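You operate a simulated robot arm through the tools that you are given. There is no shell and no other tool.

Carry out the task below with a simulated two-armed robot. There is one attempt and no reset: what you move stays moved.

JOB
Pick up the warm-air tool with one hand, pass it to the other hand and put it on the roof of the white cabinet.

Only the result counts: the job must be done as asked and must still hold three seconds after the hand-in. Knocking over, shifting, dropping, spilling or breaking anything else fails it.

ROBOT AND FRAMES
Two 7-joint arms with two-finger parallel grippers on one trunk, on a base that moves. Base frame: it is fixed to the floor where the robot stands at the start and does not move with it; the origin is under the middle of the robot, x ahead of it, y to its left, z up. Units: cm, rad, N and s.
The left shoulder is at the start at [5, 16.5, 118], the right one opposite. With the tool pointing down near the work surface each hand reaches from about 10 to 68 cm from the robot's upright axis, wherever it stands, measured 20 degrees to its own side. Places, roughly: roof of the white cabinet [-240, 110, 140]. Payload 3.91 kg a hand.
The tool frame of a hand sits at the grasp point between the pads (the TCP): z along the fingers, y along the line on which they close. The tips reach 3 cm beyond it. Largest opening 11 cm; finger width 2, thickness 1; the body of the gripper, 4.8 by 11.2 cm, starts 5.5 cm behind the TCP.
Orientation is that of the tool frame in the base frame, as [roll, pitch, yaw] about the fixed x, y, z axes, in that order (R = Rz(yaw) Ry(pitch) Rx(roll)). With the fingers straight down and closing along the base's y, the tool's x points along the base's -x, its y along +y and its z along -z.

CONTROLS
- The arms move only by the tool move_arm. It takes "left_targets", "right_targets" or both (then of equal length, played together; a hand with none holds still); each is a list of rows, each a list of 6 numbers: the shift along the tool's x, y, z in cm, then the turn, a rotation vector about the tool's x, y, z in rad. In form: [[dx, dy, dz, wx, wy, wz], ...]. A call has 1 to 20 rows; each row is the pose to reach, as a shift and turn from the pose commanded when the call began, along the tool's axes at that moment. "left_claw" and "right_claw" are, for a hand that has rows, the opening, from 0 (shut) to 1 (fully open), set as the call begins (left out, the last holds). A row lasts 0.2 s, in which the tool goes at most 5 cm and 0.15 rad; a call with a longer step from one row to the next is refused whole, and so is a gripper value outside its range. Where a pose cannot be reached the arm comes as near as it can. A force on the tool above 40 N (or 10 N above the force at the start of the call, whichever is more), or a blocked arm, ends the call early, and 0.2 s more pass. Each finger travels about 4.5 cm/s and halts on what it meets, pressing with about 31 N; the grip force reading is that of the motor and also rises with nothing between the fingers. The clock runs only during rows and for 0.2 s after the last one: add rows that repeat a pose to give the fingers time. The reply holds the time, the measured pose of the TCP, the force on the tool along the base axes, the opening and the grip force, in the units named above and with some noise, with the torque about the TCP (base axes, N m) and any sound that the robot's microphone picked up.
- Cameras (640 x 400 px; columns grow to the right, rows downward): "scene" is now at [11.74, 0.41, 135.44]; the picture's right is [0.06, -1.00, 0.00], its down [-0.53, -0.03, -0.85] and it looks along [0.84, 0.05, -0.53] (base axes); focal length 262 px, centre (320, 200). "left" rides on the left gripper at [7.2, -1.7, -10.3] in its tool frame; the picture's right is [0.23, 0.97, 0.00], its down [-0.76, 0.18, -0.62] and it looks along [-0.61, 0.14, 0.78] (tool axes); focal length 222 px, centre (320, 200). "right" rides on the right gripper at [7.2, 1.7, -10.3] in its tool frame; the picture's right is [-0.23, 0.97, 0.00], its down [-0.76, -0.18, -0.62] and it looks along [-0.61, -0.14, 0.78] (tool axes); focal length 222 px, centre (320, 200). There is no depth. A picture from a camera that has moved, and an enlarged one, comes with that camera's place and axes in the base frame and with its lens.
- capture(camera): a new picture of that camera. It takes no simulated time.
- slide_trunk(by): slides the trunk up (or, below 0, down) by that many cm; the arms and the scene camera ride with it, the base frame stays. It gives what a move gives, with no picture.
- drive_base(legs): drives the robot by 1 to 6 legs, each [ahead, left, turn to the left] in cm, cm and rad, along the robot's own axes; the way and the turn of a leg run together, so that a leg with both is an arc; at most 150 cm and 3.142 rad a leg. The arms and the cameras ride along, it lands a little off, and it stops where it bumps. It gives what a move gives.
- aim_head(pan, tilt): turns the head with the scene camera to pan (to the left, within 1.396 rad either way) and tilt (down, from -0.506 to 1.204), counted from straight ahead of the robot. It gives what a move gives.
- enlarge(camera, box): a new picture of the part [left, top, right, bottom] of that camera's present view, enlarged. It takes no simulated time.
- finish_job(): hands the job in; it is judged then, once.

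Places have to be worked out from the pictures, the camera data and where the tool is seen. Open the grippers and draw the arms clear of the work before you hand the job in, unless the task says otherwise.

The tools are called after "Request:" as a command line: name --argument value ..., lists and objects as JSON in quotes. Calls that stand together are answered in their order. move_arm: Moves the arms, as the interface text tells. Its arguments: {"type":"object","properties":{"left_targets":{"type":"array","items":{"type":"array","items":{"type":"number"}}},"left_claw":{"type":"number"},"right_targets":{"type":"array","items":{"type":"array","items":{"type":"number"}}},"right_claw":{"type":"number"}},"required":[]} The other tools are called the same way: slide_trunk (by) moves the trunk up or down; drive_base (legs) drives the base; aim_head (pan, tilt) turns the head that bears the scene camera; capture (camera) takes a picture; enlarge (camera, box) takes an enlarged picture of a part of a camera's view; finish_job () hands the job in.

At the start:

```text
time_s: 0.0
left_tool_pos: [53.14, 18.83, 110.4]
left_ee_rot: [3.14, 0.003, 3.141]
left_force: [-0.1, 0.1, -0.5]
left_wrist_torque: [0.0, -0.02, 0.03]
left_width: 11.0
left_grip_force: 0.0
right_tool_pos: [44.88, -17.2, 107.36]
right_ee_rot: [-3.141, 0.0, 3.141]
right_force: [1.0, -0.1, -0.2]
right_wrist_torque: [0.02, 0.0, -0.01]
right_width: 11.01
right_grip_force: 0.1
trunk travel left (down, up): [-40.0, 10.3]
robot x, y, heading: [0.06, -0.02, -0.002]
head pan, tilt (commanded): [0.061, 0.562]
```

scene: 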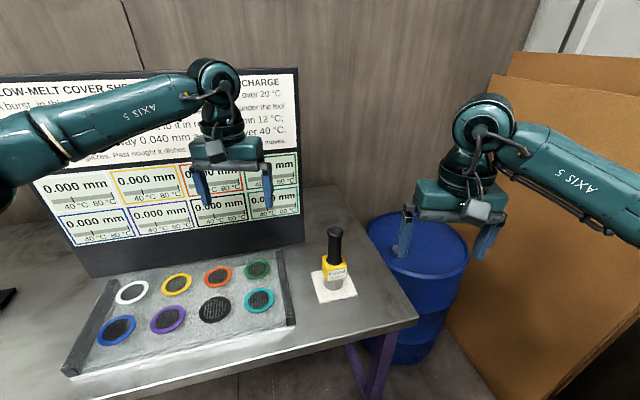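
right: 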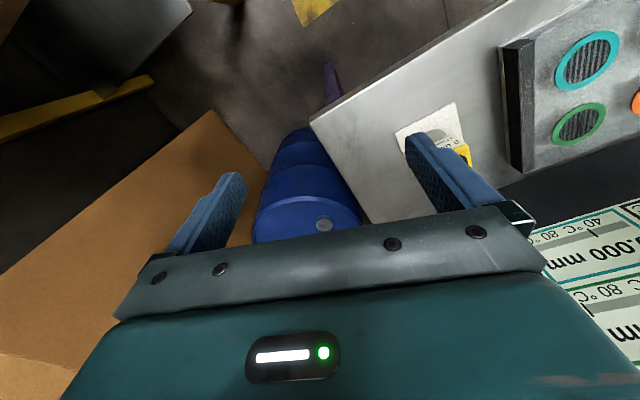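
left: 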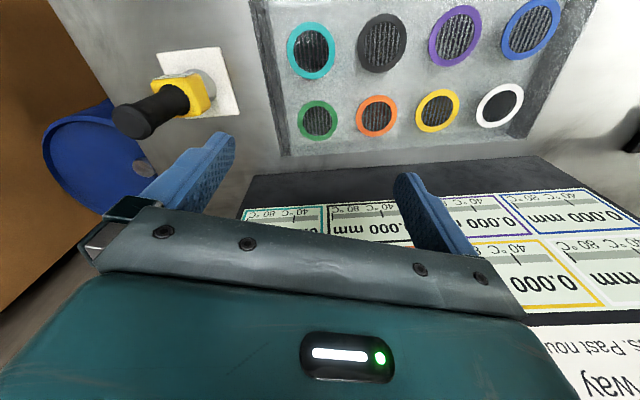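

I see a bench with a tool standing on a white pad, a tray of coloured grilles and a screen with instructions. I first enlarge the views to read the text and look at the tool.

Request:
enlarge --camera "scene" --box '[0, 60, 320, 260]'

Request:
enlarge --camera "scene" --box '[280, 210, 400, 310]'

Request:
enlarge --camera "left" --box '[40, 20, 300, 180]'

```text
2.00 times, centred on (160, 160) of scene
camera zoom: at [11.74, 0.41, 135.44], right [0.06, -1.0, 0.0], down [-0.53, -0.03, -0.85], along [0.84, 0.05, -0.53], focal length 524 px, centre (640, 280)
```

zoom: 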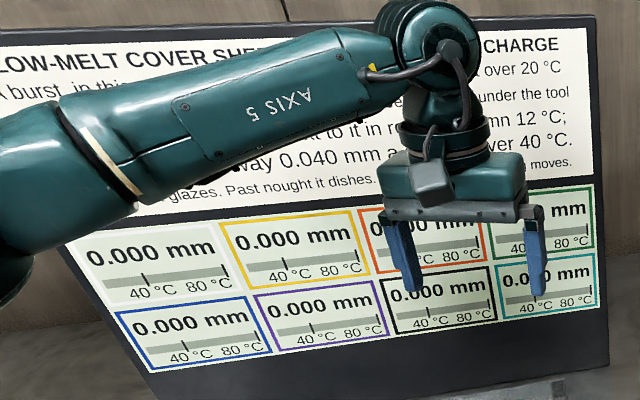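

```text
4.00 times, centred on (340, 260) of scene
camera zoom: at [11.74, 0.41, 135.44], right [0.06, -1.0, 0.0], down [-0.53, -0.03, -0.85], along [0.84, 0.05, -0.53], focal length 1049 px, centre (240, -40)
```

zoom: 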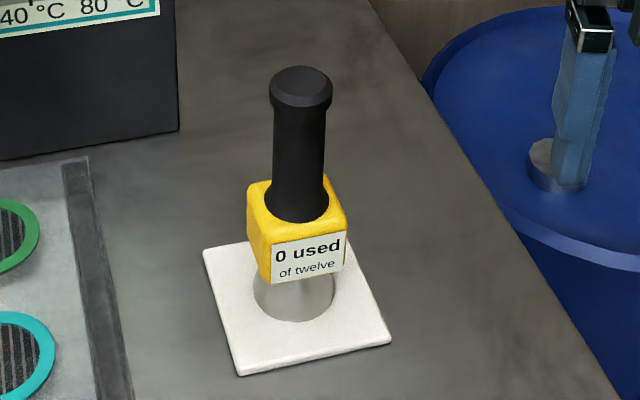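

```text
2.46 times, centred on (170, 100) of left
camera zoom: at [45.86, 17.08, 120.69], right [-0.23, 0.97, 0.0], down [0.76, 0.18, 0.62], along [0.61, 0.14, -0.78], focal length 547 px, centre (689, 446)
```

zoom: 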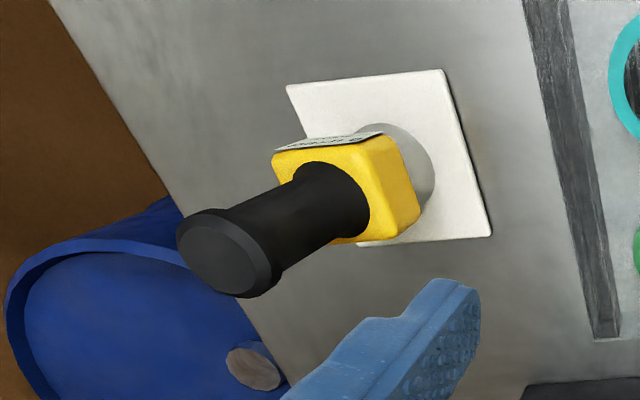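

The left arm hides part of the posted text. Before moving anything I look around with the head, to learn the surroundings.

Request:
aim_head --pan 0.9 --tilt 0.4

Request:
capture --camera "scene"

Request:
aim_head --pan -0.9 --tilt 0.4

Request:
capture --camera "scene"

```text
time_s: 1.2
left_tool_pos: [53.14, 18.85, 110.43]
left_ee_rot: [3.141, 0.001, -3.14]
left_force: [0.8, 1.0, -0.6]
left_wrist_torque: [0.01, 0.0, 0.01]
left_width: 11.0
left_grip_force: 0.2
right_tool_pos: [44.81, -17.25, 107.32]
right_ee_rot: [-3.141, 0.0, 3.141]
right_force: [0.3, -1.0, -0.7]
right_wrist_torque: [0.02, -0.01, -0.03]
right_width: 11.01
right_grip_force: 0.0
trunk travel left (down, up): [-40.0, 10.3]
robot x, y, heading: [-0.12, -0.33, 0.006]
head pan, tilt (commanded): [0.901, 0.4]
```

```text
taken
camera scene: at [8.57, 7.12, 136.93], right [0.78, -0.62, 0.0], down [-0.24, -0.3, -0.92], along [0.57, 0.72, -0.39], focal length 262 px, centre (320, 200)
```

scene: 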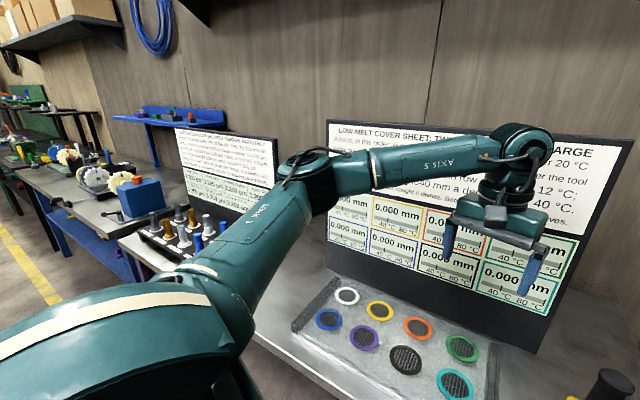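

```text
time_s: 3.0
left_tool_pos: [53.08, 18.77, 110.48]
left_ee_rot: [3.141, 0.001, -3.141]
left_force: [0.0, 0.3, 0.6]
left_wrist_torque: [0.02, 0.0, -0.02]
left_width: 11.0
left_grip_force: 0.0
right_tool_pos: [44.8, -17.29, 107.32]
right_ee_rot: [-3.141, -0.002, -3.14]
right_force: [-0.1, 0.6, -0.3]
right_wrist_torque: [-0.03, -0.03, 0.01]
right_width: 11.0
right_grip_force: 0.0
trunk travel left (down, up): [-40.0, 10.3]
robot x, y, heading: [-0.06, -0.05, -0.005]
head pan, tilt (commanded): [-0.901, 0.4]
```

```text
taken
camera scene: at [8.57, -7.39, 136.93], right [-0.78, -0.62, 0.0], down [-0.24, 0.3, -0.92], along [0.57, -0.72, -0.39], focal length 262 px, centre (320, 200)
```

scene: 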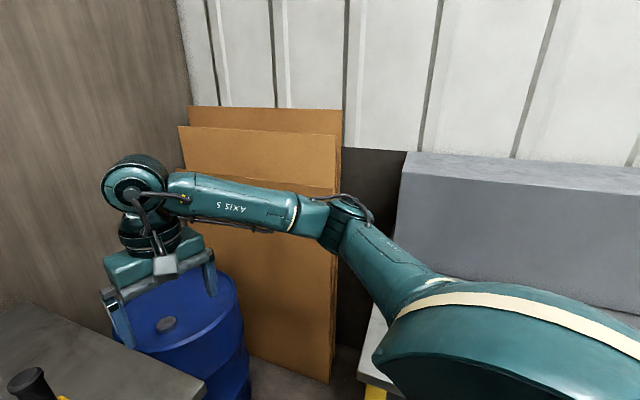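

The space around the left arm is free in the air, with the bench and displays below and behind it. I draw the left hand back and to the left to uncover the text on the board.

Request:
move_arm --left_targets '[[3, 3, 0, 0, 0, 0], [6, 6, 0, 0, 0, 0], [9, 9, 0, 0, 0, 0], [12, 12, 0, 0, 0, 0], [15, 15, 0, 0, 0, 0], [18, 18, 0, 0, 0, 0], [21, 21, 0, 0, 0, 0], [24, 24, 0, 0, 0, 0]]'

Request:
aim_head --pan 0.35 --tilt 0.4

Request:
capture --camera "scene"

```text
time_s: 4.8
left_tool_pos: [28.71, 42.77, 110.53]
left_ee_rot: [-3.142, 0.002, 3.139]
left_force: [0.0, -0.6, 0.7]
left_wrist_torque: [0.0, 0.01, -0.01]
left_width: 11.02
left_grip_force: 0.1
right_tool_pos: [44.84, -17.15, 107.32]
right_ee_rot: [3.14, 0.002, 3.141]
right_force: [-0.1, 0.2, 1.0]
right_wrist_torque: [0.04, -0.02, -0.04]
right_width: 10.98
right_grip_force: 0.0
trunk travel left (down, up): [-40.0, 10.3]
robot x, y, heading: [0.01, 0.06, 0.003]
head pan, tilt (commanded): [-0.901, 0.4]
```

```text
time_s: 6.2
left_tool_pos: [29.01, 42.98, 110.43]
left_ee_rot: [-3.141, 0.001, -3.141]
left_force: [0.6, -0.1, 0.7]
left_wrist_torque: [-0.01, 0.01, 0.02]
left_width: 11.01
left_grip_force: 0.0
right_tool_pos: [44.88, -17.18, 107.3]
right_ee_rot: [-3.141, 0.001, -3.14]
right_force: [-0.1, -0.7, 0.4]
right_wrist_torque: [0.02, -0.02, 0.02]
right_width: 11.02
right_grip_force: 0.1
trunk travel left (down, up): [-40.0, 10.3]
robot x, y, heading: [-0.29, 0.04, -0.003]
head pan, tilt (commanded): [0.351, 0.4]
```

```text
taken
camera scene: at [11.51, 3.05, 136.93], right [0.34, -0.94, 0.0], down [-0.37, -0.13, -0.92], along [0.87, 0.32, -0.39], focal length 262 px, centre (320, 200)
```

scene: 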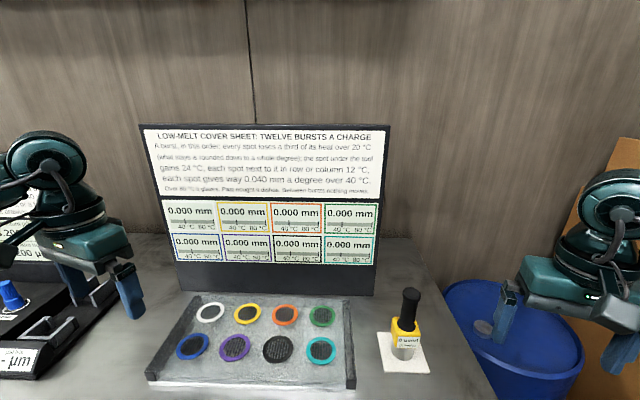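

Request:
enlarge --camera "scene" --box '[130, 120, 400, 288]'

Request:
enlarge --camera "scene" --box '[360, 280, 450, 380]'

```text
2.37 times, centred on (265, 204) of scene
camera zoom: at [11.51, 3.05, 136.93], right [0.34, -0.94, 0.0], down [-0.37, -0.13, -0.92], along [0.87, 0.32, -0.39], focal length 622 px, centre (450, 190)
```

zoom: 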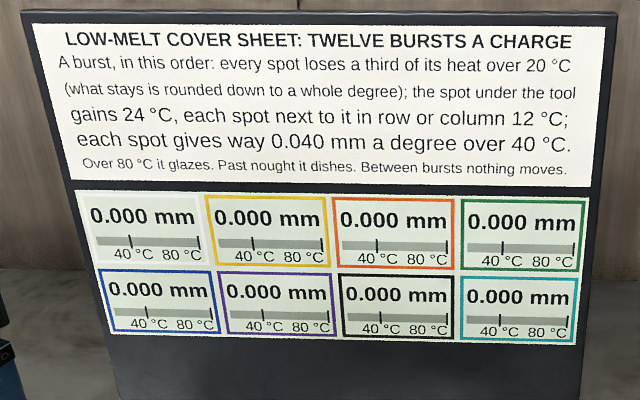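

```text
4.00 times, centred on (405, 330) of scene
camera zoom: at [11.51, 3.05, 136.93], right [0.34, -0.94, 0.0], down [-0.37, -0.13, -0.92], along [0.87, 0.32, -0.39], focal length 1049 px, centre (-20, -320)
```

zoom: 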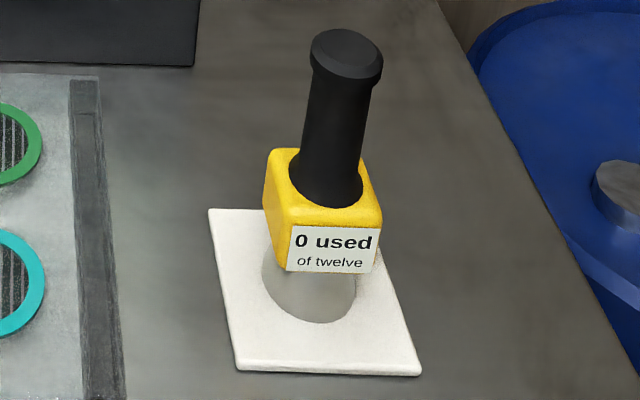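

The sheet explains the bursts; the job only needs the tool carried, so I must keep it away from the coloured spots. From two views I judge the tool's handle top at about (58.4, -0.3, 97.7) and its foot at z≈80 on the white pad; I move the right hand above it at its present height.

Request:
move_arm --right_targets '[[-2.3, 2.8, 0, 0, 0, 0], [-4.6, 5.6, 0, 0, 0, 0], [-6.9, 8.4, 0, 0, 0, 0], [-9.2, 11.2, 0, 0, 0, 0], [-11.4, 14.0, 0, 0, 0, 0], [-13.55, 16.9, 0, 0, 0, 0], [-13.55, 16.9, 0, 0, 0, 0]]' --right_claw 1

Request:
aim_head --pan 0.0 --tilt 0.6

Request:
capture --camera "scene"

Request:
capture --camera "right"

Request:
capture --camera "left"

```text
time_s: 7.8
left_tool_pos: [28.94, 42.71, 110.39]
left_ee_rot: [3.14, 0.003, -3.141]
left_force: [-0.7, 0.2, -0.2]
left_wrist_torque: [0.0, 0.0, 0.0]
left_width: 11.01
left_grip_force: 0.1
right_tool_pos: [58.58, -0.27, 107.43]
right_ee_rot: [3.14, 0.003, 3.142]
right_force: [-0.6, 0.5, -0.1]
right_wrist_torque: [0.04, 0.01, 0.01]
right_width: 11.01
right_grip_force: 0.0
trunk travel left (down, up): [-40.0, 10.3]
robot x, y, heading: [0.24, -0.02, 0.001]
head pan, tilt (commanded): [0.351, 0.4]
```

```text
time_s: 8.6
left_tool_pos: [29.05, 42.91, 110.5]
left_ee_rot: [3.141, 0.003, -3.14]
left_force: [-0.6, -0.2, 0.4]
left_wrist_torque: [0.02, -0.01, 0.05]
left_width: 11.02
left_grip_force: 0.0
right_tool_pos: [58.51, -0.19, 107.3]
right_ee_rot: [-3.141, -0.001, -3.141]
right_force: [0.4, 0.6, -0.4]
right_wrist_torque: [-0.02, -0.02, -0.02]
right_width: 10.99
right_grip_force: 0.1
trunk travel left (down, up): [-40.0, 10.3]
robot x, y, heading: [0.12, -0.28, 0.0]
head pan, tilt (commanded): [0.0, 0.6]
```

```text
taken
camera scene: at [11.65, -0.12, 135.11], right [0.0, -1.0, 0.0], down [-0.56, 0.0, -0.83], along [0.83, 0.0, -0.56], focal length 262 px, centre (320, 200)
```

scene: 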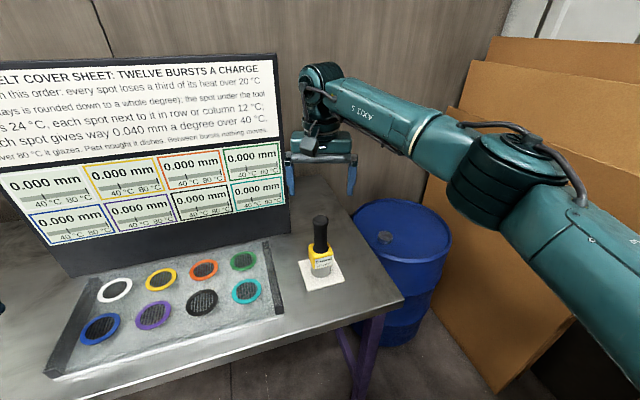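

```text
taken
camera right: at [51.16, 1.46, 117.81], right [0.23, 0.97, 0.0], down [0.76, -0.18, 0.62], along [0.61, -0.14, -0.78], focal length 222 px, centre (320, 200)
```

right: 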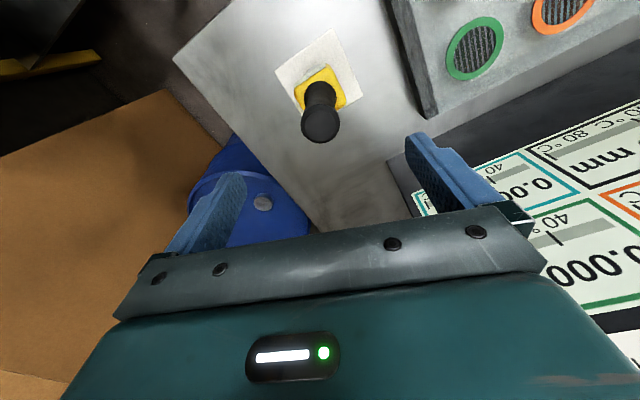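

```text
taken
camera left: at [21.62, 41.18, 120.63], right [-0.23, 0.97, 0.0], down [0.76, 0.18, 0.62], along [0.61, 0.14, -0.78], focal length 222 px, centre (320, 200)
```

left: 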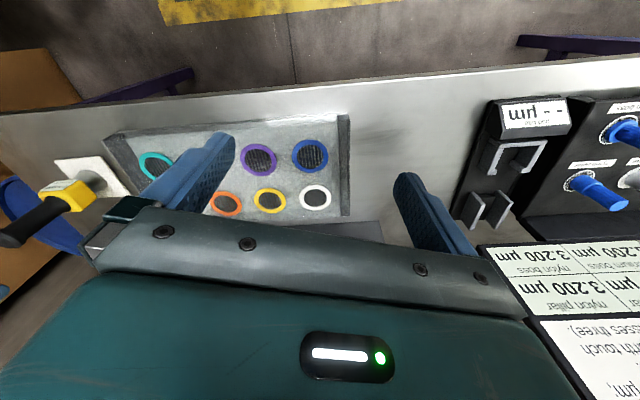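

The right camera agrees: handle top at about (58.4, -0.1, 97.7), centred between the fingers. I lower the right hand 12.5 cm with fingers open around the handle.

Request:
move_arm --right_targets '[[0, 0, 2.5, 0, 0, 0], [0, 0, 5, 0, 0, 0], [0, 0, 7.5, 0, 0, 0], [0, 0, 10, 0, 0, 0], [0, 0, 12.5, 0, 0, 0], [0, 0, 12.5, 0, 0, 0]]'

Request:
capture --camera "scene"

Request:
capture --camera "right"

Request:
enlarge --camera "scene" --box '[270, 180, 390, 300]'

```text
time_s: 10.0
left_tool_pos: [28.77, 42.93, 110.43]
left_ee_rot: [-3.141, 0.001, -3.141]
left_force: [0.2, -0.3, 0.2]
left_wrist_torque: [0.02, 0.03, 0.0]
left_width: 11.01
left_grip_force: 0.0
right_tool_pos: [58.4, -0.22, 94.9]
right_ee_rot: [3.141, 0.001, -3.141]
right_force: [-0.3, 0.4, 0.0]
right_wrist_torque: [-0.01, 0.01, 0.02]
right_width: 11.01
right_grip_force: 0.0
trunk travel left (down, up): [-40.0, 10.3]
robot x, y, heading: [-0.58, 0.12, -0.004]
head pan, tilt (commanded): [0.0, 0.6]
```

```text
taken
camera scene: at [11.64, -0.13, 135.11], right [0.0, -1.0, 0.0], down [-0.56, 0.0, -0.83], along [0.83, 0.0, -0.56], focal length 262 px, centre (320, 200)
```

scene: 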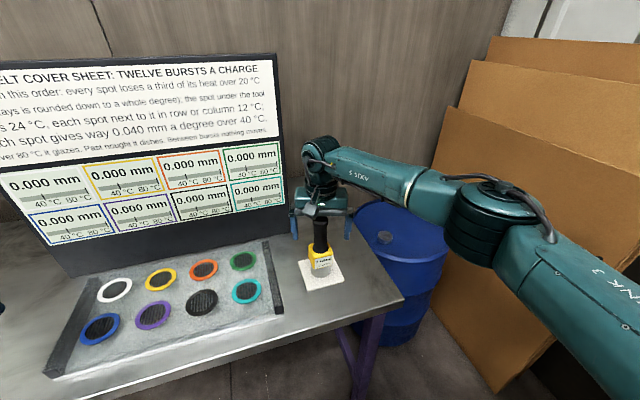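

```text
taken
camera right: at [51.11, 1.39, 105.24], right [0.23, 0.97, 0.0], down [0.76, -0.18, 0.62], along [0.61, -0.14, -0.78], focal length 222 px, centre (320, 200)
```

right: 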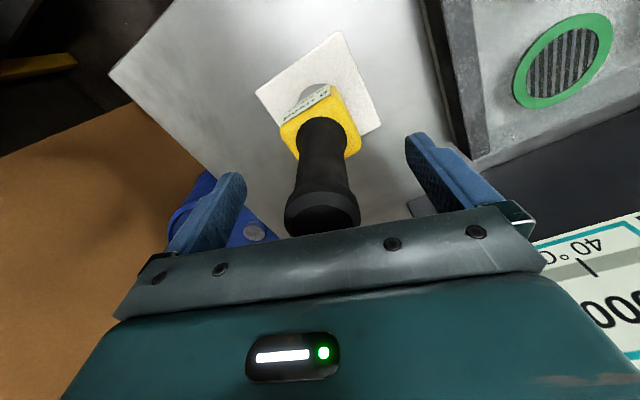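

```text
3.33 times, centred on (330, 240) of scene
camera zoom: at [11.64, -0.13, 135.11], right [0.0, -1.0, 0.0], down [-0.56, 0.0, -0.83], along [0.83, 0.0, -0.56], focal length 874 px, centre (287, 67)
```

zoom: 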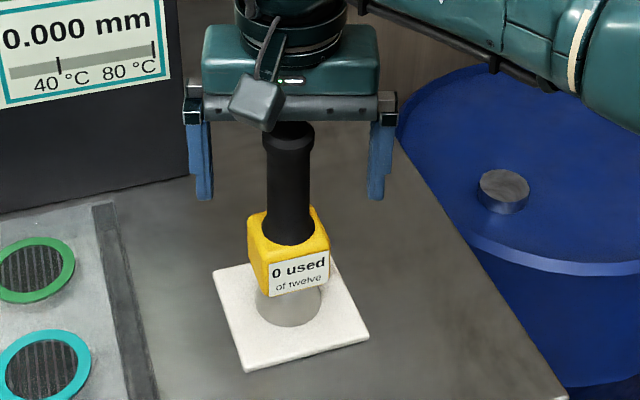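

The handle stands centred between the open right fingers, with the tips still above the yellow body. I close the right gripper on it.

Request:
move_arm --right_targets '[[0, 0, 0, 0, 0, 0], [0, 0, 0, 0, 0, 0], [0, 0, 0, 0, 0, 0], [0, 0, 0, 0, 0, 0], [0, 0, 0, 0, 0, 0], [0, 0, 0, 0, 0, 0], [0, 0, 0, 0, 0, 0], [0, 0, 0, 0, 0, 0]]' --right_claw 0

Request:
capture --camera "right"

Request:
enlarge --camera "scene" --box '[270, 180, 390, 300]'

```text
time_s: 11.8
left_tool_pos: [28.84, 42.86, 110.38]
left_ee_rot: [3.141, 0.001, -3.14]
left_force: [0.1, 0.7, 0.1]
left_wrist_torque: [-0.01, 0.01, -0.04]
left_width: 11.02
left_grip_force: 0.0
right_tool_pos: [58.45, -0.16, 94.86]
right_ee_rot: [-3.141, -0.001, 3.14]
right_force: [0.9, 3.8, 1.6]
right_wrist_torque: [0.3, -0.01, -0.06]
right_width: 2.88
right_grip_force: 31.1
trunk travel left (down, up): [-40.0, 10.3]
robot x, y, heading: [0.19, 0.27, -0.001]
head pan, tilt (commanded): [0.0, 0.6]
```

```text
taken
camera right: at [51.1, 1.45, 105.28], right [0.23, 0.97, 0.0], down [0.76, -0.18, 0.62], along [0.61, -0.14, -0.78], focal length 222 px, centre (320, 200)
```

right: 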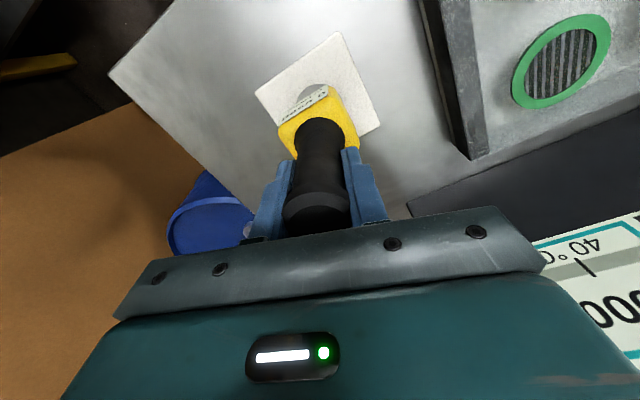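

```text
3.33 times, centred on (330, 240) of scene
camera zoom: at [11.64, -0.1, 135.11], right [0.0, -1.0, 0.0], down [-0.56, 0.0, -0.83], along [0.83, 0.0, -0.56], focal length 874 px, centre (287, 67)
```

zoom: 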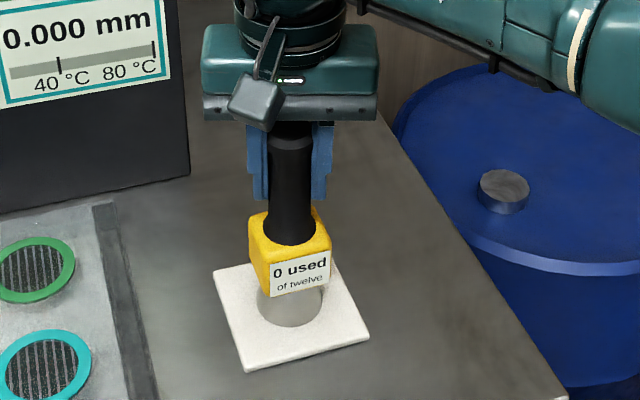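

The grip closed at 2.88 cm on the handle with 31 N. I lift slowly straight up 3 cm and check the load.

Request:
move_arm --right_targets '[[0, 0, -0.5, 0, 0, 0], [0, 0, -1, 0, 0, 0], [0, 0, -2, 0, 0, 0], [0, 0, -3, 0, 0, 0], [0, 0, -3, 0, 0, 0]]'

Request:
enlarge --camera "scene" --box '[270, 180, 390, 300]'

```text
time_s: 13.0
left_tool_pos: [28.9, 42.95, 110.42]
left_ee_rot: [-3.141, 0.001, 3.141]
left_force: [-0.5, 0.1, 0.6]
left_wrist_torque: [-0.02, 0.03, 0.02]
left_width: 11.01
left_grip_force: 0.0
right_tool_pos: [58.36, -0.43, 97.84]
right_ee_rot: [-3.14, -0.002, 3.14]
right_force: [-0.3, 0.3, -7.2]
right_wrist_torque: [0.01, 0.01, 0.04]
right_width: 2.86
right_grip_force: 30.8
trunk travel left (down, up): [-40.0, 10.3]
robot x, y, heading: [-0.09, 0.35, 0.001]
head pan, tilt (commanded): [0.0, 0.6]
```

```text
3.33 times, centred on (330, 240) of scene
camera zoom: at [11.73, -0.13, 135.1], right [0.0, -1.0, 0.0], down [-0.57, 0.0, -0.82], along [0.82, 0.0, -0.57], focal length 874 px, centre (287, 67)
```

zoom: 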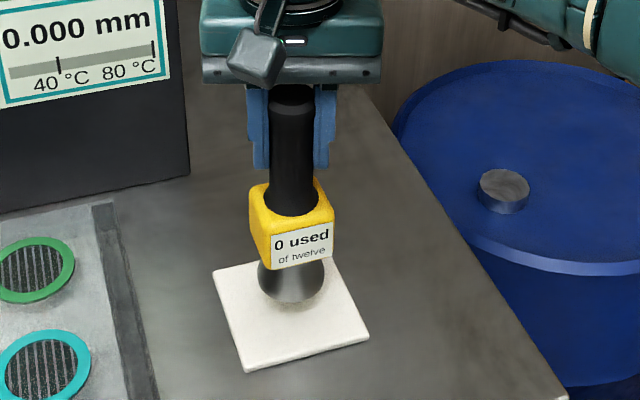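

The tool hangs in the grip (about 7 N), clear of the pad and upright. I lift it a further 18 cm straight up while turning it 0.31 rad clockwise, so that its yellow body squares up with the robot axes for the left hand.

Request:
move_arm --right_targets '[[0, 0, -2, 0, 0, 0], [0, 0, -5, 0, 0, 0.06], [0, 0, -8, 0, 0, 0.12], [0, 0, -11, 0, 0, 0.18], [0, 0, -14, 0, 0, 0.24], [0, 0, -16.5, 0, 0, 0.31], [0, 0, -18, 0, 0, 0.31], [0, 0, -18, 0, 0, 0.31]]'

Request:
capture --camera "scene"

Request:
capture --camera "right"

Request:
enlarge --camera "scene" --box '[250, 120, 390, 220]'

```text
time_s: 14.8
left_tool_pos: [28.94, 42.91, 110.43]
left_ee_rot: [-3.141, 0.0, 3.14]
left_force: [0.0, -0.3, 0.4]
left_wrist_torque: [0.01, 0.03, 0.01]
left_width: 11.01
left_grip_force: 0.0
right_tool_pos: [58.68, -0.52, 115.84]
right_ee_rot: [-3.141, -0.002, 2.831]
right_force: [0.7, -0.6, -6.8]
right_wrist_torque: [0.0, 0.0, 0.03]
right_width: 2.89
right_grip_force: 31.1
trunk travel left (down, up): [-40.0, 10.3]
robot x, y, heading: [-0.25, -0.12, 0.001]
head pan, tilt (commanded): [0.0, 0.6]
```

```text
taken
camera scene: at [11.73, -0.13, 135.1], right [0.0, -1.0, 0.0], down [-0.57, 0.0, -0.82], along [0.82, 0.0, -0.57], focal length 262 px, centre (320, 200)
```

scene: 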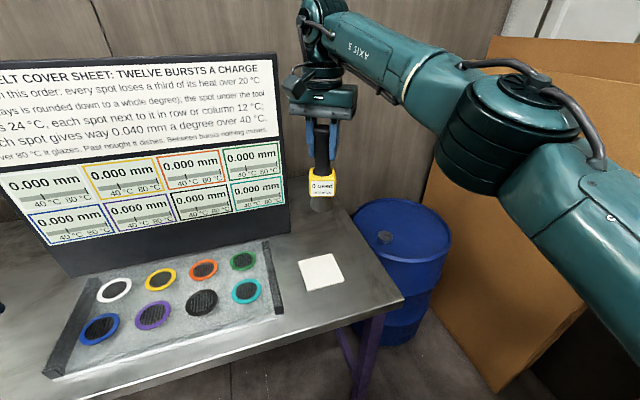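

```text
taken
camera right: at [52.18, 3.24, 126.26], right [0.51, 0.86, 0.0], down [0.67, -0.4, 0.62], along [0.53, -0.32, -0.78], focal length 222 px, centre (320, 200)
```

right: 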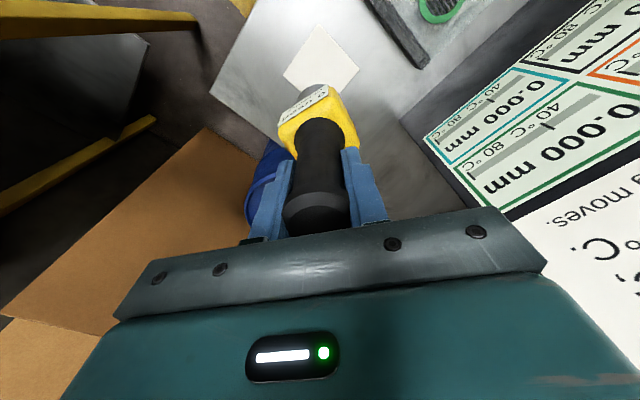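

```text
4.00 times, centred on (320, 170) of scene
camera zoom: at [11.73, -0.13, 135.1], right [0.0, -1.0, 0.0], down [-0.57, 0.0, -0.82], along [0.82, 0.0, -0.57], focal length 1049 px, centre (320, 320)
```

zoom: 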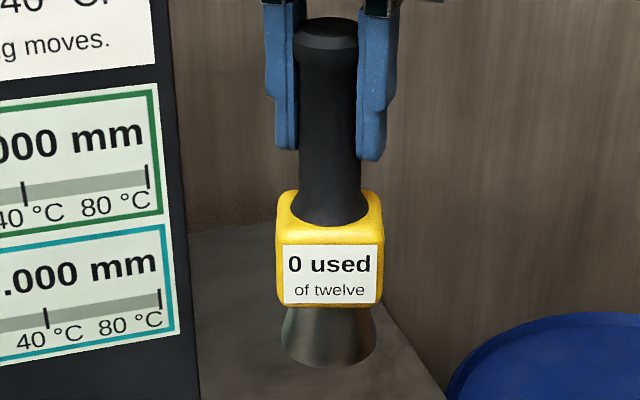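

The tool hangs squarely with its label facing me; I put its axis at (58.6, -0.6), yellow body at z≈105–109.5 and foot at ≈100.8. I turn it 0.44 rad further and bring the left hand, tilted to point forward, right and down, to a waiting place at about (46, 14, 114).

Request:
move_arm --left_targets '[[-1.71, -2.89, -0.41, 0.0217, -0.0979, 0.04], [-3.42, -5.78, -0.82, 0.0434, -0.1958, 0.0799], [-5.13, -8.67, -1.23, 0.0651, -0.2936, 0.1199], [-6.84, -11.56, -1.64, 0.0868, -0.3915, 0.1598], [-8.55, -14.45, -2.05, 0.1085, -0.4894, 0.1998], [-10.26, -17.34, -2.46, 0.1302, -0.5873, 0.2398], [-11.97, -20.23, -2.87, 0.1519, -0.6852, 0.2797], [-13.68, -23.12, -3.28, 0.1736, -0.783, 0.3197], [-15.39, -26.01, -3.69, 0.1953, -0.8809, 0.3596], [-17.1, -28.9, -4.1, 0.217, -0.9788, 0.3996], [-17.1, -28.9, -4.1, 0.217, -0.9788, 0.3996]]' --right_targets '[[0, 0, 0, 0, 0, 0.044], [0, 0, 0, 0, 0, 0.087], [0, 0, 0, 0, 0, 0.131], [0, 0, 0, 0, 0, 0.174], [0, 0, 0, 0, 0, 0.218], [0, 0, 0, 0, 0, 0.262], [0, 0, 0, 0, 0, 0.305], [0, 0, 0, 0, 0, 0.349], [0, 0, 0, 0, 0, 0.392], [0, 0, 0, 0, 0, 0.436], [0, 0, 0, 0, 0, 0.436]]' --left_claw 1

Request:
capture --camera "scene"

Request:
capture --camera "left"

Request:
capture --camera "right"

```text
time_s: 17.2
left_tool_pos: [46.41, 13.9, 114.08]
left_ee_rot: [3.139, 0.997, 2.702]
left_force: [0.0, -0.5, 0.2]
left_wrist_torque: [-0.03, 0.02, 0.02]
left_width: 11.0
left_grip_force: 0.2
right_tool_pos: [58.49, -0.25, 115.84]
right_ee_rot: [3.141, 0.0, 2.395]
right_force: [0.0, 0.5, -6.7]
right_wrist_torque: [-0.01, 0.0, 0.04]
right_width: 2.91
right_grip_force: 30.6
trunk travel left (down, up): [-40.0, 10.3]
robot x, y, heading: [0.05, -0.19, -0.005]
head pan, tilt (commanded): [0.0, 0.6]
```

```text
taken
camera scene: at [11.71, -0.12, 135.1], right [0.0, -1.0, 0.0], down [-0.57, 0.0, -0.82], along [0.82, 0.0, -0.57], focal length 262 px, centre (320, 200)
```

scene: 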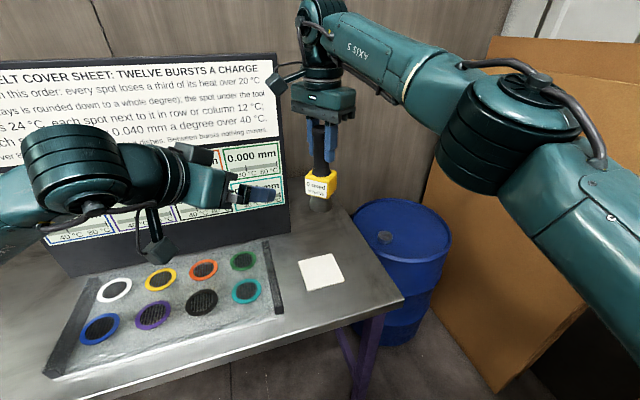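

```text
taken
camera left: at [34.25, 17.67, 113.6], right [0.3, 0.93, -0.19], down [-0.03, 0.21, 0.98], along [0.95, -0.29, 0.09], focal length 222 px, centre (320, 200)
```

left: 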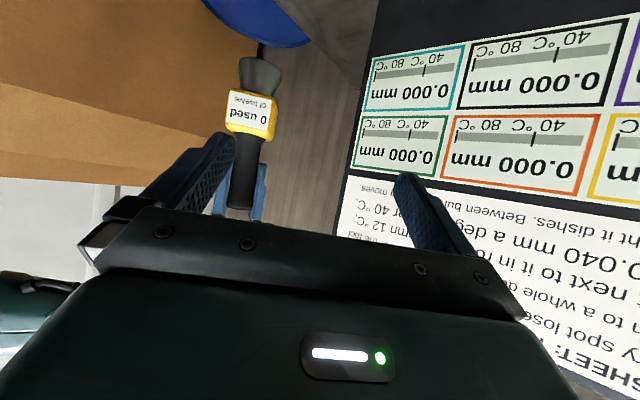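

```text
taken
camera right: at [54.25, 5.77, 126.19], right [0.83, 0.56, 0.0], down [0.44, -0.65, 0.62], along [0.35, -0.52, -0.78], focal length 222 px, centre (320, 200)
```

right: 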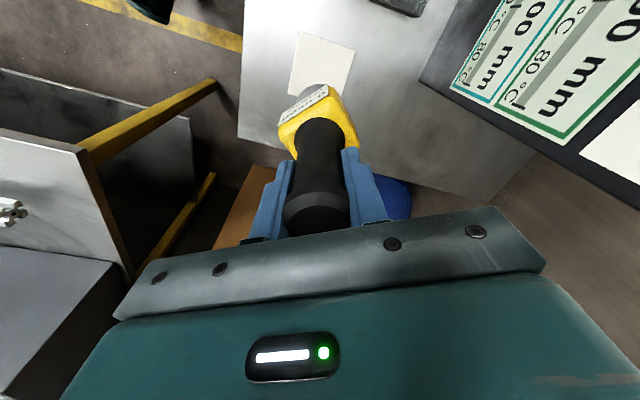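

The left hand waits at (46.4, 13.9, 114.1) and sees the label face to face; the body centre works out at about (58.4, 0, 107). I slide the left hand onto the approach line, 12 cm short of the grasp.

Request:
move_arm --left_targets '[[-0.77, -1.95, 1.38, 0, 0, 0], [-1.55, -3.9, 2.77, 0, 0, 0], [-2.32, -5.85, 4.15, 0, 0, 0], [-3.09, -7.8, 5.53, 0, 0, 0], [-3.09, -7.8, 5.53, 0, 0, 0]]'

Request:
capture --camera "left"

Request:
enlarge --camera "scene" --box '[170, 100, 410, 250]'

Request:
capture --camera "right"

```text
time_s: 18.4
left_tool_pos: [48.67, 4.23, 114.09]
left_ee_rot: [3.14, 0.994, 2.705]
left_force: [-0.1, -0.3, 0.8]
left_wrist_torque: [0.01, -0.01, 0.03]
left_width: 10.99
left_grip_force: 0.0
right_tool_pos: [58.54, -0.34, 115.87]
right_ee_rot: [-3.141, -0.001, 2.394]
right_force: [0.8, 0.7, -6.8]
right_wrist_torque: [-0.01, 0.01, -0.05]
right_width: 2.88
right_grip_force: 31.3
trunk travel left (down, up): [-40.0, 10.3]
robot x, y, heading: [0.11, 0.37, 0.003]
head pan, tilt (commanded): [0.0, 0.6]
```

```text
taken
camera left: at [36.57, 8.04, 113.41], right [0.3, 0.94, -0.19], down [-0.02, 0.21, 0.98], along [0.95, -0.29, 0.08], focal length 222 px, centre (320, 200)
```

left: 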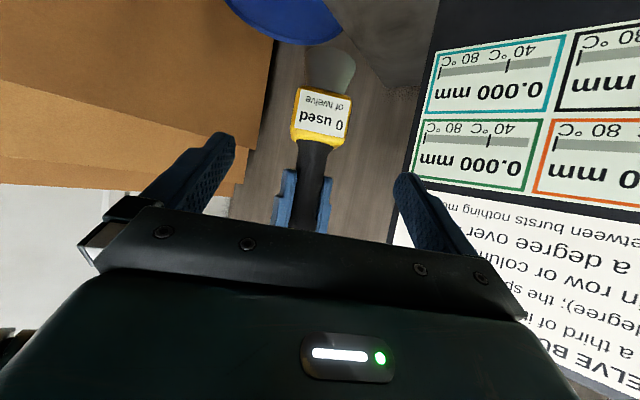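

```text
2.67 times, centred on (290, 175) of scene
camera zoom: at [11.72, -0.1, 135.1], right [0.0, -1.0, 0.0], down [-0.57, 0.0, -0.82], along [0.82, 0.0, -0.57], focal length 699 px, centre (400, 267)
```

zoom: 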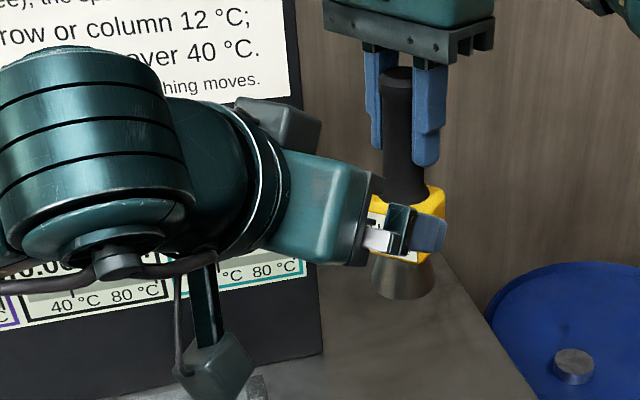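

```text
taken
camera right: at [54.26, 5.78, 126.19], right [0.83, 0.56, 0.0], down [0.44, -0.65, 0.62], along [0.35, -0.52, -0.78], focal length 222 px, centre (320, 200)
```

right: 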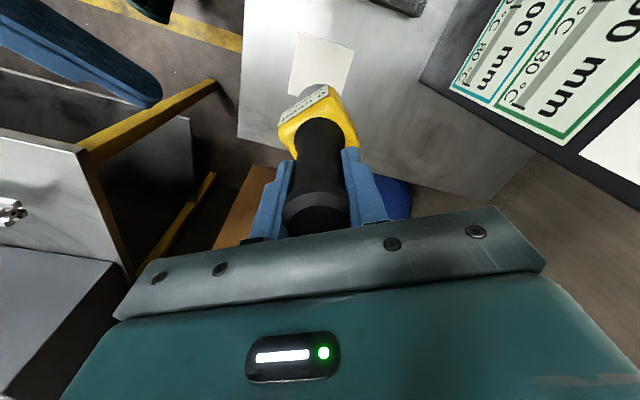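

In the left view the body centre lies at (321, 117), just where the approach line meets it, and the right fingers are well above. I advance the left hand 12 cm along its fingers so that they straddle the yellow body.

Request:
move_arm --left_targets '[[0.05, 0, 2, 0, 0, 0], [0.1, 0, 4, 0, 0, 0], [0.15, 0, 6, 0, 0, 0], [0.2, 0, 8, 0, 0, 0], [0.25, 0, 10, 0, 0, 0], [0.3, 0, 11.2, 0, 0, 0], [0.3, 0, 12, 0, 0, 0], [0.3, 0, 12, 0, 0, 0]]'

Request:
capture --camera "left"

Request:
enlarge --camera "scene" --box '[230, 80, 410, 230]'

Request:
capture --camera "right"

```text
time_s: 20.2
left_tool_pos: [57.74, -0.03, 107.25]
left_ee_rot: [3.139, 0.994, 2.706]
left_force: [0.2, 0.6, 0.1]
left_wrist_torque: [-0.03, 0.02, 0.03]
left_width: 11.02
left_grip_force: 0.0
right_tool_pos: [58.52, -0.28, 115.83]
right_ee_rot: [-3.141, 0.0, 2.394]
right_force: [0.2, 1.2, -7.5]
right_wrist_torque: [-0.01, 0.0, 0.01]
right_width: 2.89
right_grip_force: 31.2
trunk travel left (down, up): [-40.0, 10.3]
robot x, y, heading: [-0.03, 0.09, -0.002]
head pan, tilt (commanded): [0.0, 0.6]
```

```text
taken
camera left: at [45.54, 3.73, 106.74], right [0.3, 0.94, -0.19], down [-0.02, 0.21, 0.98], along [0.95, -0.29, 0.08], focal length 222 px, centre (320, 200)
```

left: 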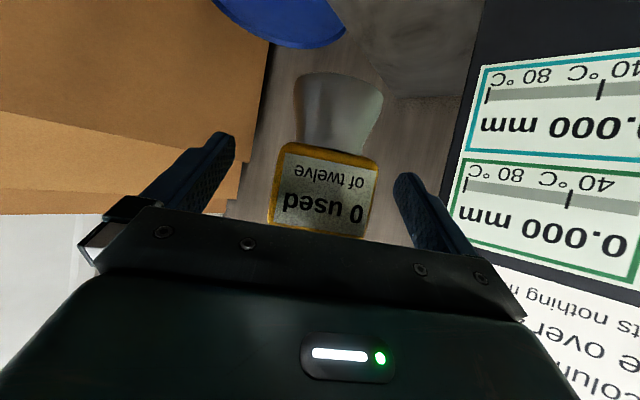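

```text
2.67 times, centred on (320, 155) of scene
camera zoom: at [11.72, -0.13, 135.1], right [0.0, -1.0, 0.0], down [-0.57, 0.0, -0.82], along [0.82, 0.0, -0.57], focal length 699 px, centre (320, 320)
```

zoom: 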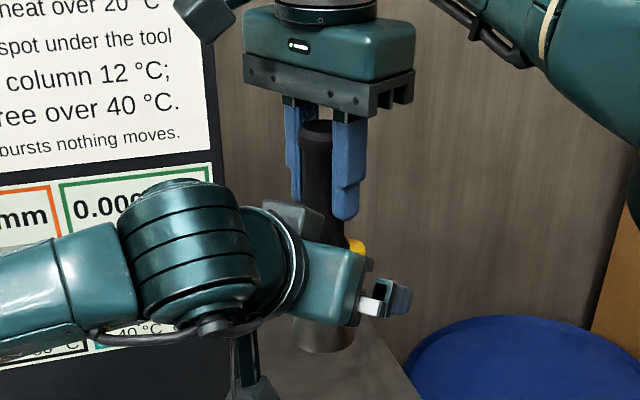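

```text
taken
camera right: at [54.26, 5.76, 126.19], right [0.83, 0.56, 0.0], down [0.44, -0.65, 0.62], along [0.35, -0.52, -0.78], focal length 222 px, centre (320, 200)
```

right: 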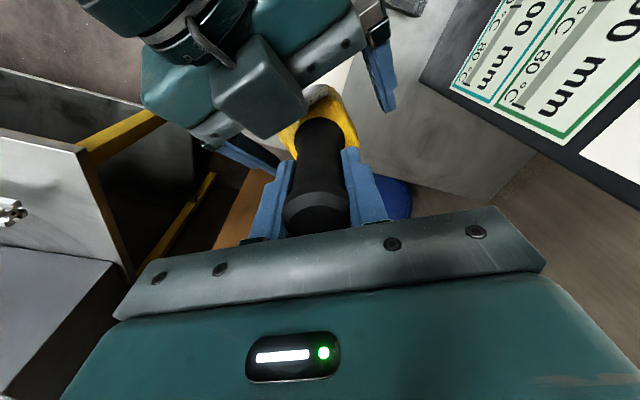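

The yellow body sits midway between the open left fingers and nothing touches. I close the left gripper while the right keeps holding.

Request:
move_arm --left_targets '[[0, 0, 0, 0, 0, 0], [0, 0, 0, 0, 0, 0], [0, 0, 0, 0, 0, 0], [0, 0, 0, 0, 0, 0], [0, 0, 0, 0, 0, 0], [0, 0, 0, 0, 0, 0], [0, 0, 0, 0, 0, 0]]' --left_claw 0

Request:
capture --camera "left"

Request:
capture --camera "right"

```text
time_s: 21.8
left_tool_pos: [57.72, -0.0, 107.22]
left_ee_rot: [3.138, 0.996, 2.707]
left_force: [6.3, 5.3, -0.3]
left_wrist_torque: [-0.21, 0.35, -0.16]
left_width: 5.4
left_grip_force: 31.0
right_tool_pos: [58.47, -0.42, 115.7]
right_ee_rot: [-3.14, 0.0, 2.396]
right_force: [-5.6, -4.9, -7.8]
right_wrist_torque: [-0.24, 0.04, 0.19]
right_width: 2.91
right_grip_force: 31.1
trunk travel left (down, up): [-40.0, 10.3]
robot x, y, heading: [0.29, 0.04, 0.001]
head pan, tilt (commanded): [0.0, 0.6]
```

```text
taken
camera left: at [45.57, 3.77, 106.76], right [0.3, 0.94, -0.19], down [-0.02, 0.21, 0.98], along [0.95, -0.29, 0.08], focal length 222 px, centre (320, 200)
```

left: 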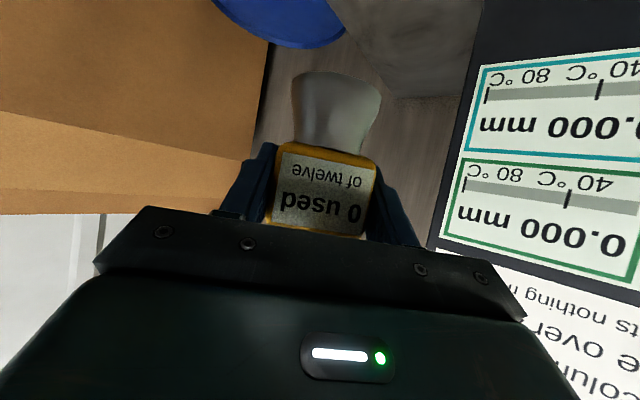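

```text
taken
camera right: at [54.27, 5.73, 126.18], right [0.83, 0.56, 0.0], down [0.44, -0.65, 0.62], along [0.35, -0.52, -0.78], focal length 222 px, centre (320, 200)
```

right: 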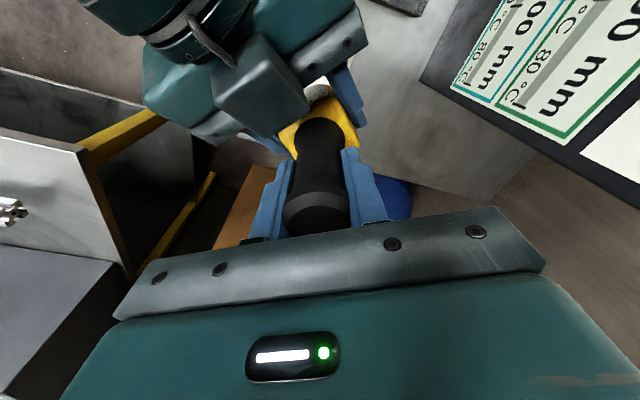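

The left gripper now holds the body (5.4 cm wide, 31 N). I open the right gripper part-way, keeping both hands still, so that the left takes the load.

Request:
move_arm --right_targets '[[0, 0, 0, 0, 0, 0], [0, 0, 0, 0, 0, 0], [0, 0, 0, 0, 0, 0], [0, 0, 0, 0, 0, 0]]' --right_claw 0.6

Request:
capture --camera "right"

Request:
capture --camera "left"

```text
time_s: 22.8
left_tool_pos: [57.64, 0.01, 107.23]
left_ee_rot: [-3.14, 0.995, 2.704]
left_force: [0.4, 0.1, 0.2]
left_wrist_torque: [0.01, 0.05, -0.02]
left_width: 5.42
left_grip_force: 31.2
right_tool_pos: [58.5, -0.31, 115.84]
right_ee_rot: [3.141, 0.0, 2.394]
right_force: [-1.0, 0.0, 0.2]
right_wrist_torque: [0.02, 0.0, -0.01]
right_width: 6.6
right_grip_force: 0.0
trunk travel left (down, up): [-40.0, 10.3]
robot x, y, heading: [0.17, 0.14, -0.001]
head pan, tilt (commanded): [0.0, 0.6]
```

```text
taken
camera right: at [54.26, 5.76, 126.2], right [0.83, 0.56, 0.0], down [0.44, -0.65, 0.62], along [0.35, -0.52, -0.78], focal length 222 px, centre (320, 200)
```

right: 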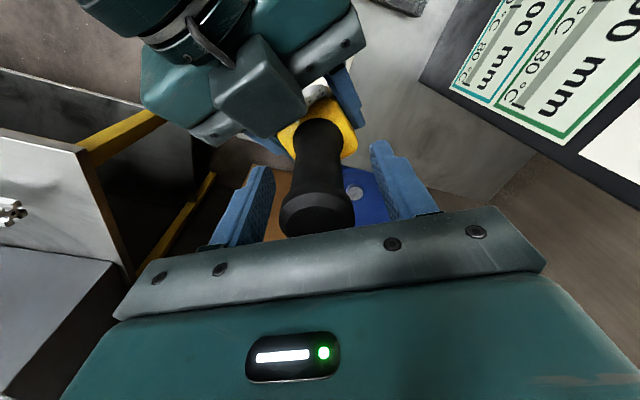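

```text
taken
camera left: at [45.52, 3.73, 106.74], right [0.3, 0.94, -0.19], down [-0.02, 0.21, 0.98], along [0.95, -0.29, 0.08], focal length 222 px, centre (320, 200)
```

left: 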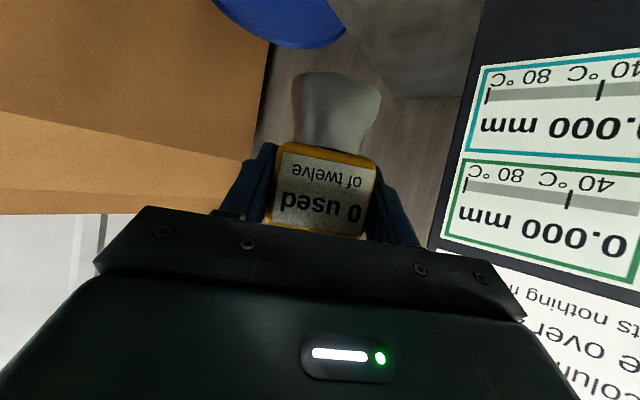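

The right fingers are open and the tool has stayed put in the left hand. I raise the right hand 8.5 cm straight up to clear the handle top.

Request:
move_arm --right_targets '[[0, 0, -1, 0, 0, 0], [0, 0, -2.5, 0, 0, 0], [0, 0, -4, 0, 0, 0], [0, 0, -5.5, 0, 0, 0], [0, 0, -7, 0, 0, 0], [0, 0, -8.5, 0, 0, 0], [0, 0, -8.5, 0, 0, 0]]'

Request:
capture --camera "right"

Request:
capture --camera "scene"

Request:
enlarge --camera "scene" --box '[230, 80, 410, 230]'

```text
time_s: 24.4
left_tool_pos: [57.76, 0.05, 107.29]
left_ee_rot: [3.139, 0.995, 2.705]
left_force: [0.4, -0.1, 0.3]
left_wrist_torque: [0.03, 0.05, -0.01]
left_width: 5.35
left_grip_force: 31.4
right_tool_pos: [56.66, -1.17, 123.49]
right_ee_rot: [3.14, 0.001, 2.395]
right_force: [1.0, 0.6, 0.0]
right_wrist_torque: [-0.01, -0.01, 0.0]
right_width: 6.61
right_grip_force: 0.1
right hand out of reach, approached as far as the arm can: row 3, 4, 5, 6, 7
trunk travel left (down, up): [-40.0, 10.3]
robot x, y, heading: [0.13, -0.06, -0.001]
head pan, tilt (commanded): [0.0, 0.6]
```

```text
taken
camera right: at [52.35, 5.0, 133.93], right [0.83, 0.56, 0.0], down [0.44, -0.65, 0.62], along [0.35, -0.52, -0.78], focal length 222 px, centre (320, 200)
```

right: 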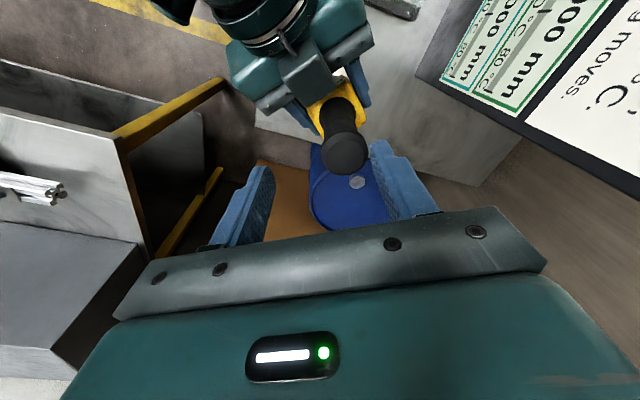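

```text
taken
camera scene: at [11.73, -0.15, 135.1], right [0.0, -1.0, 0.0], down [-0.57, 0.0, -0.82], along [0.82, 0.0, -0.57], focal length 262 px, centre (320, 200)
```

scene: 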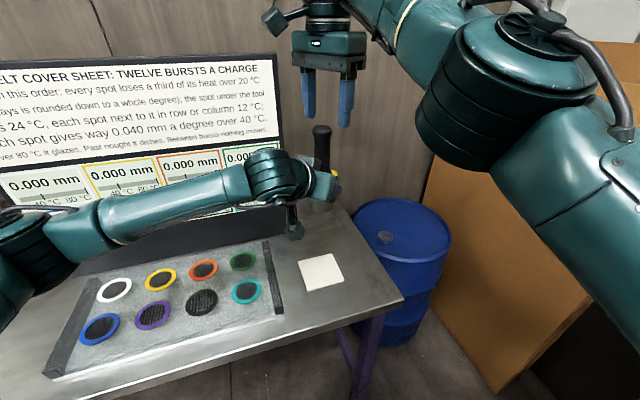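

```text
2.67 times, centred on (320, 155) of scene
camera zoom: at [11.73, -0.15, 135.1], right [0.0, -1.0, 0.0], down [-0.57, 0.0, -0.82], along [0.82, 0.0, -0.57], focal length 699 px, centre (320, 320)
```

zoom: 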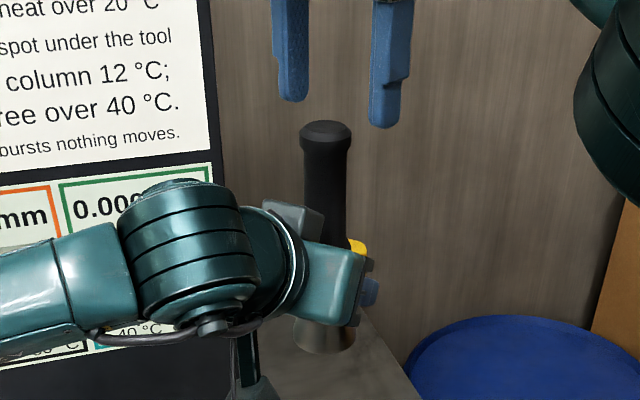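

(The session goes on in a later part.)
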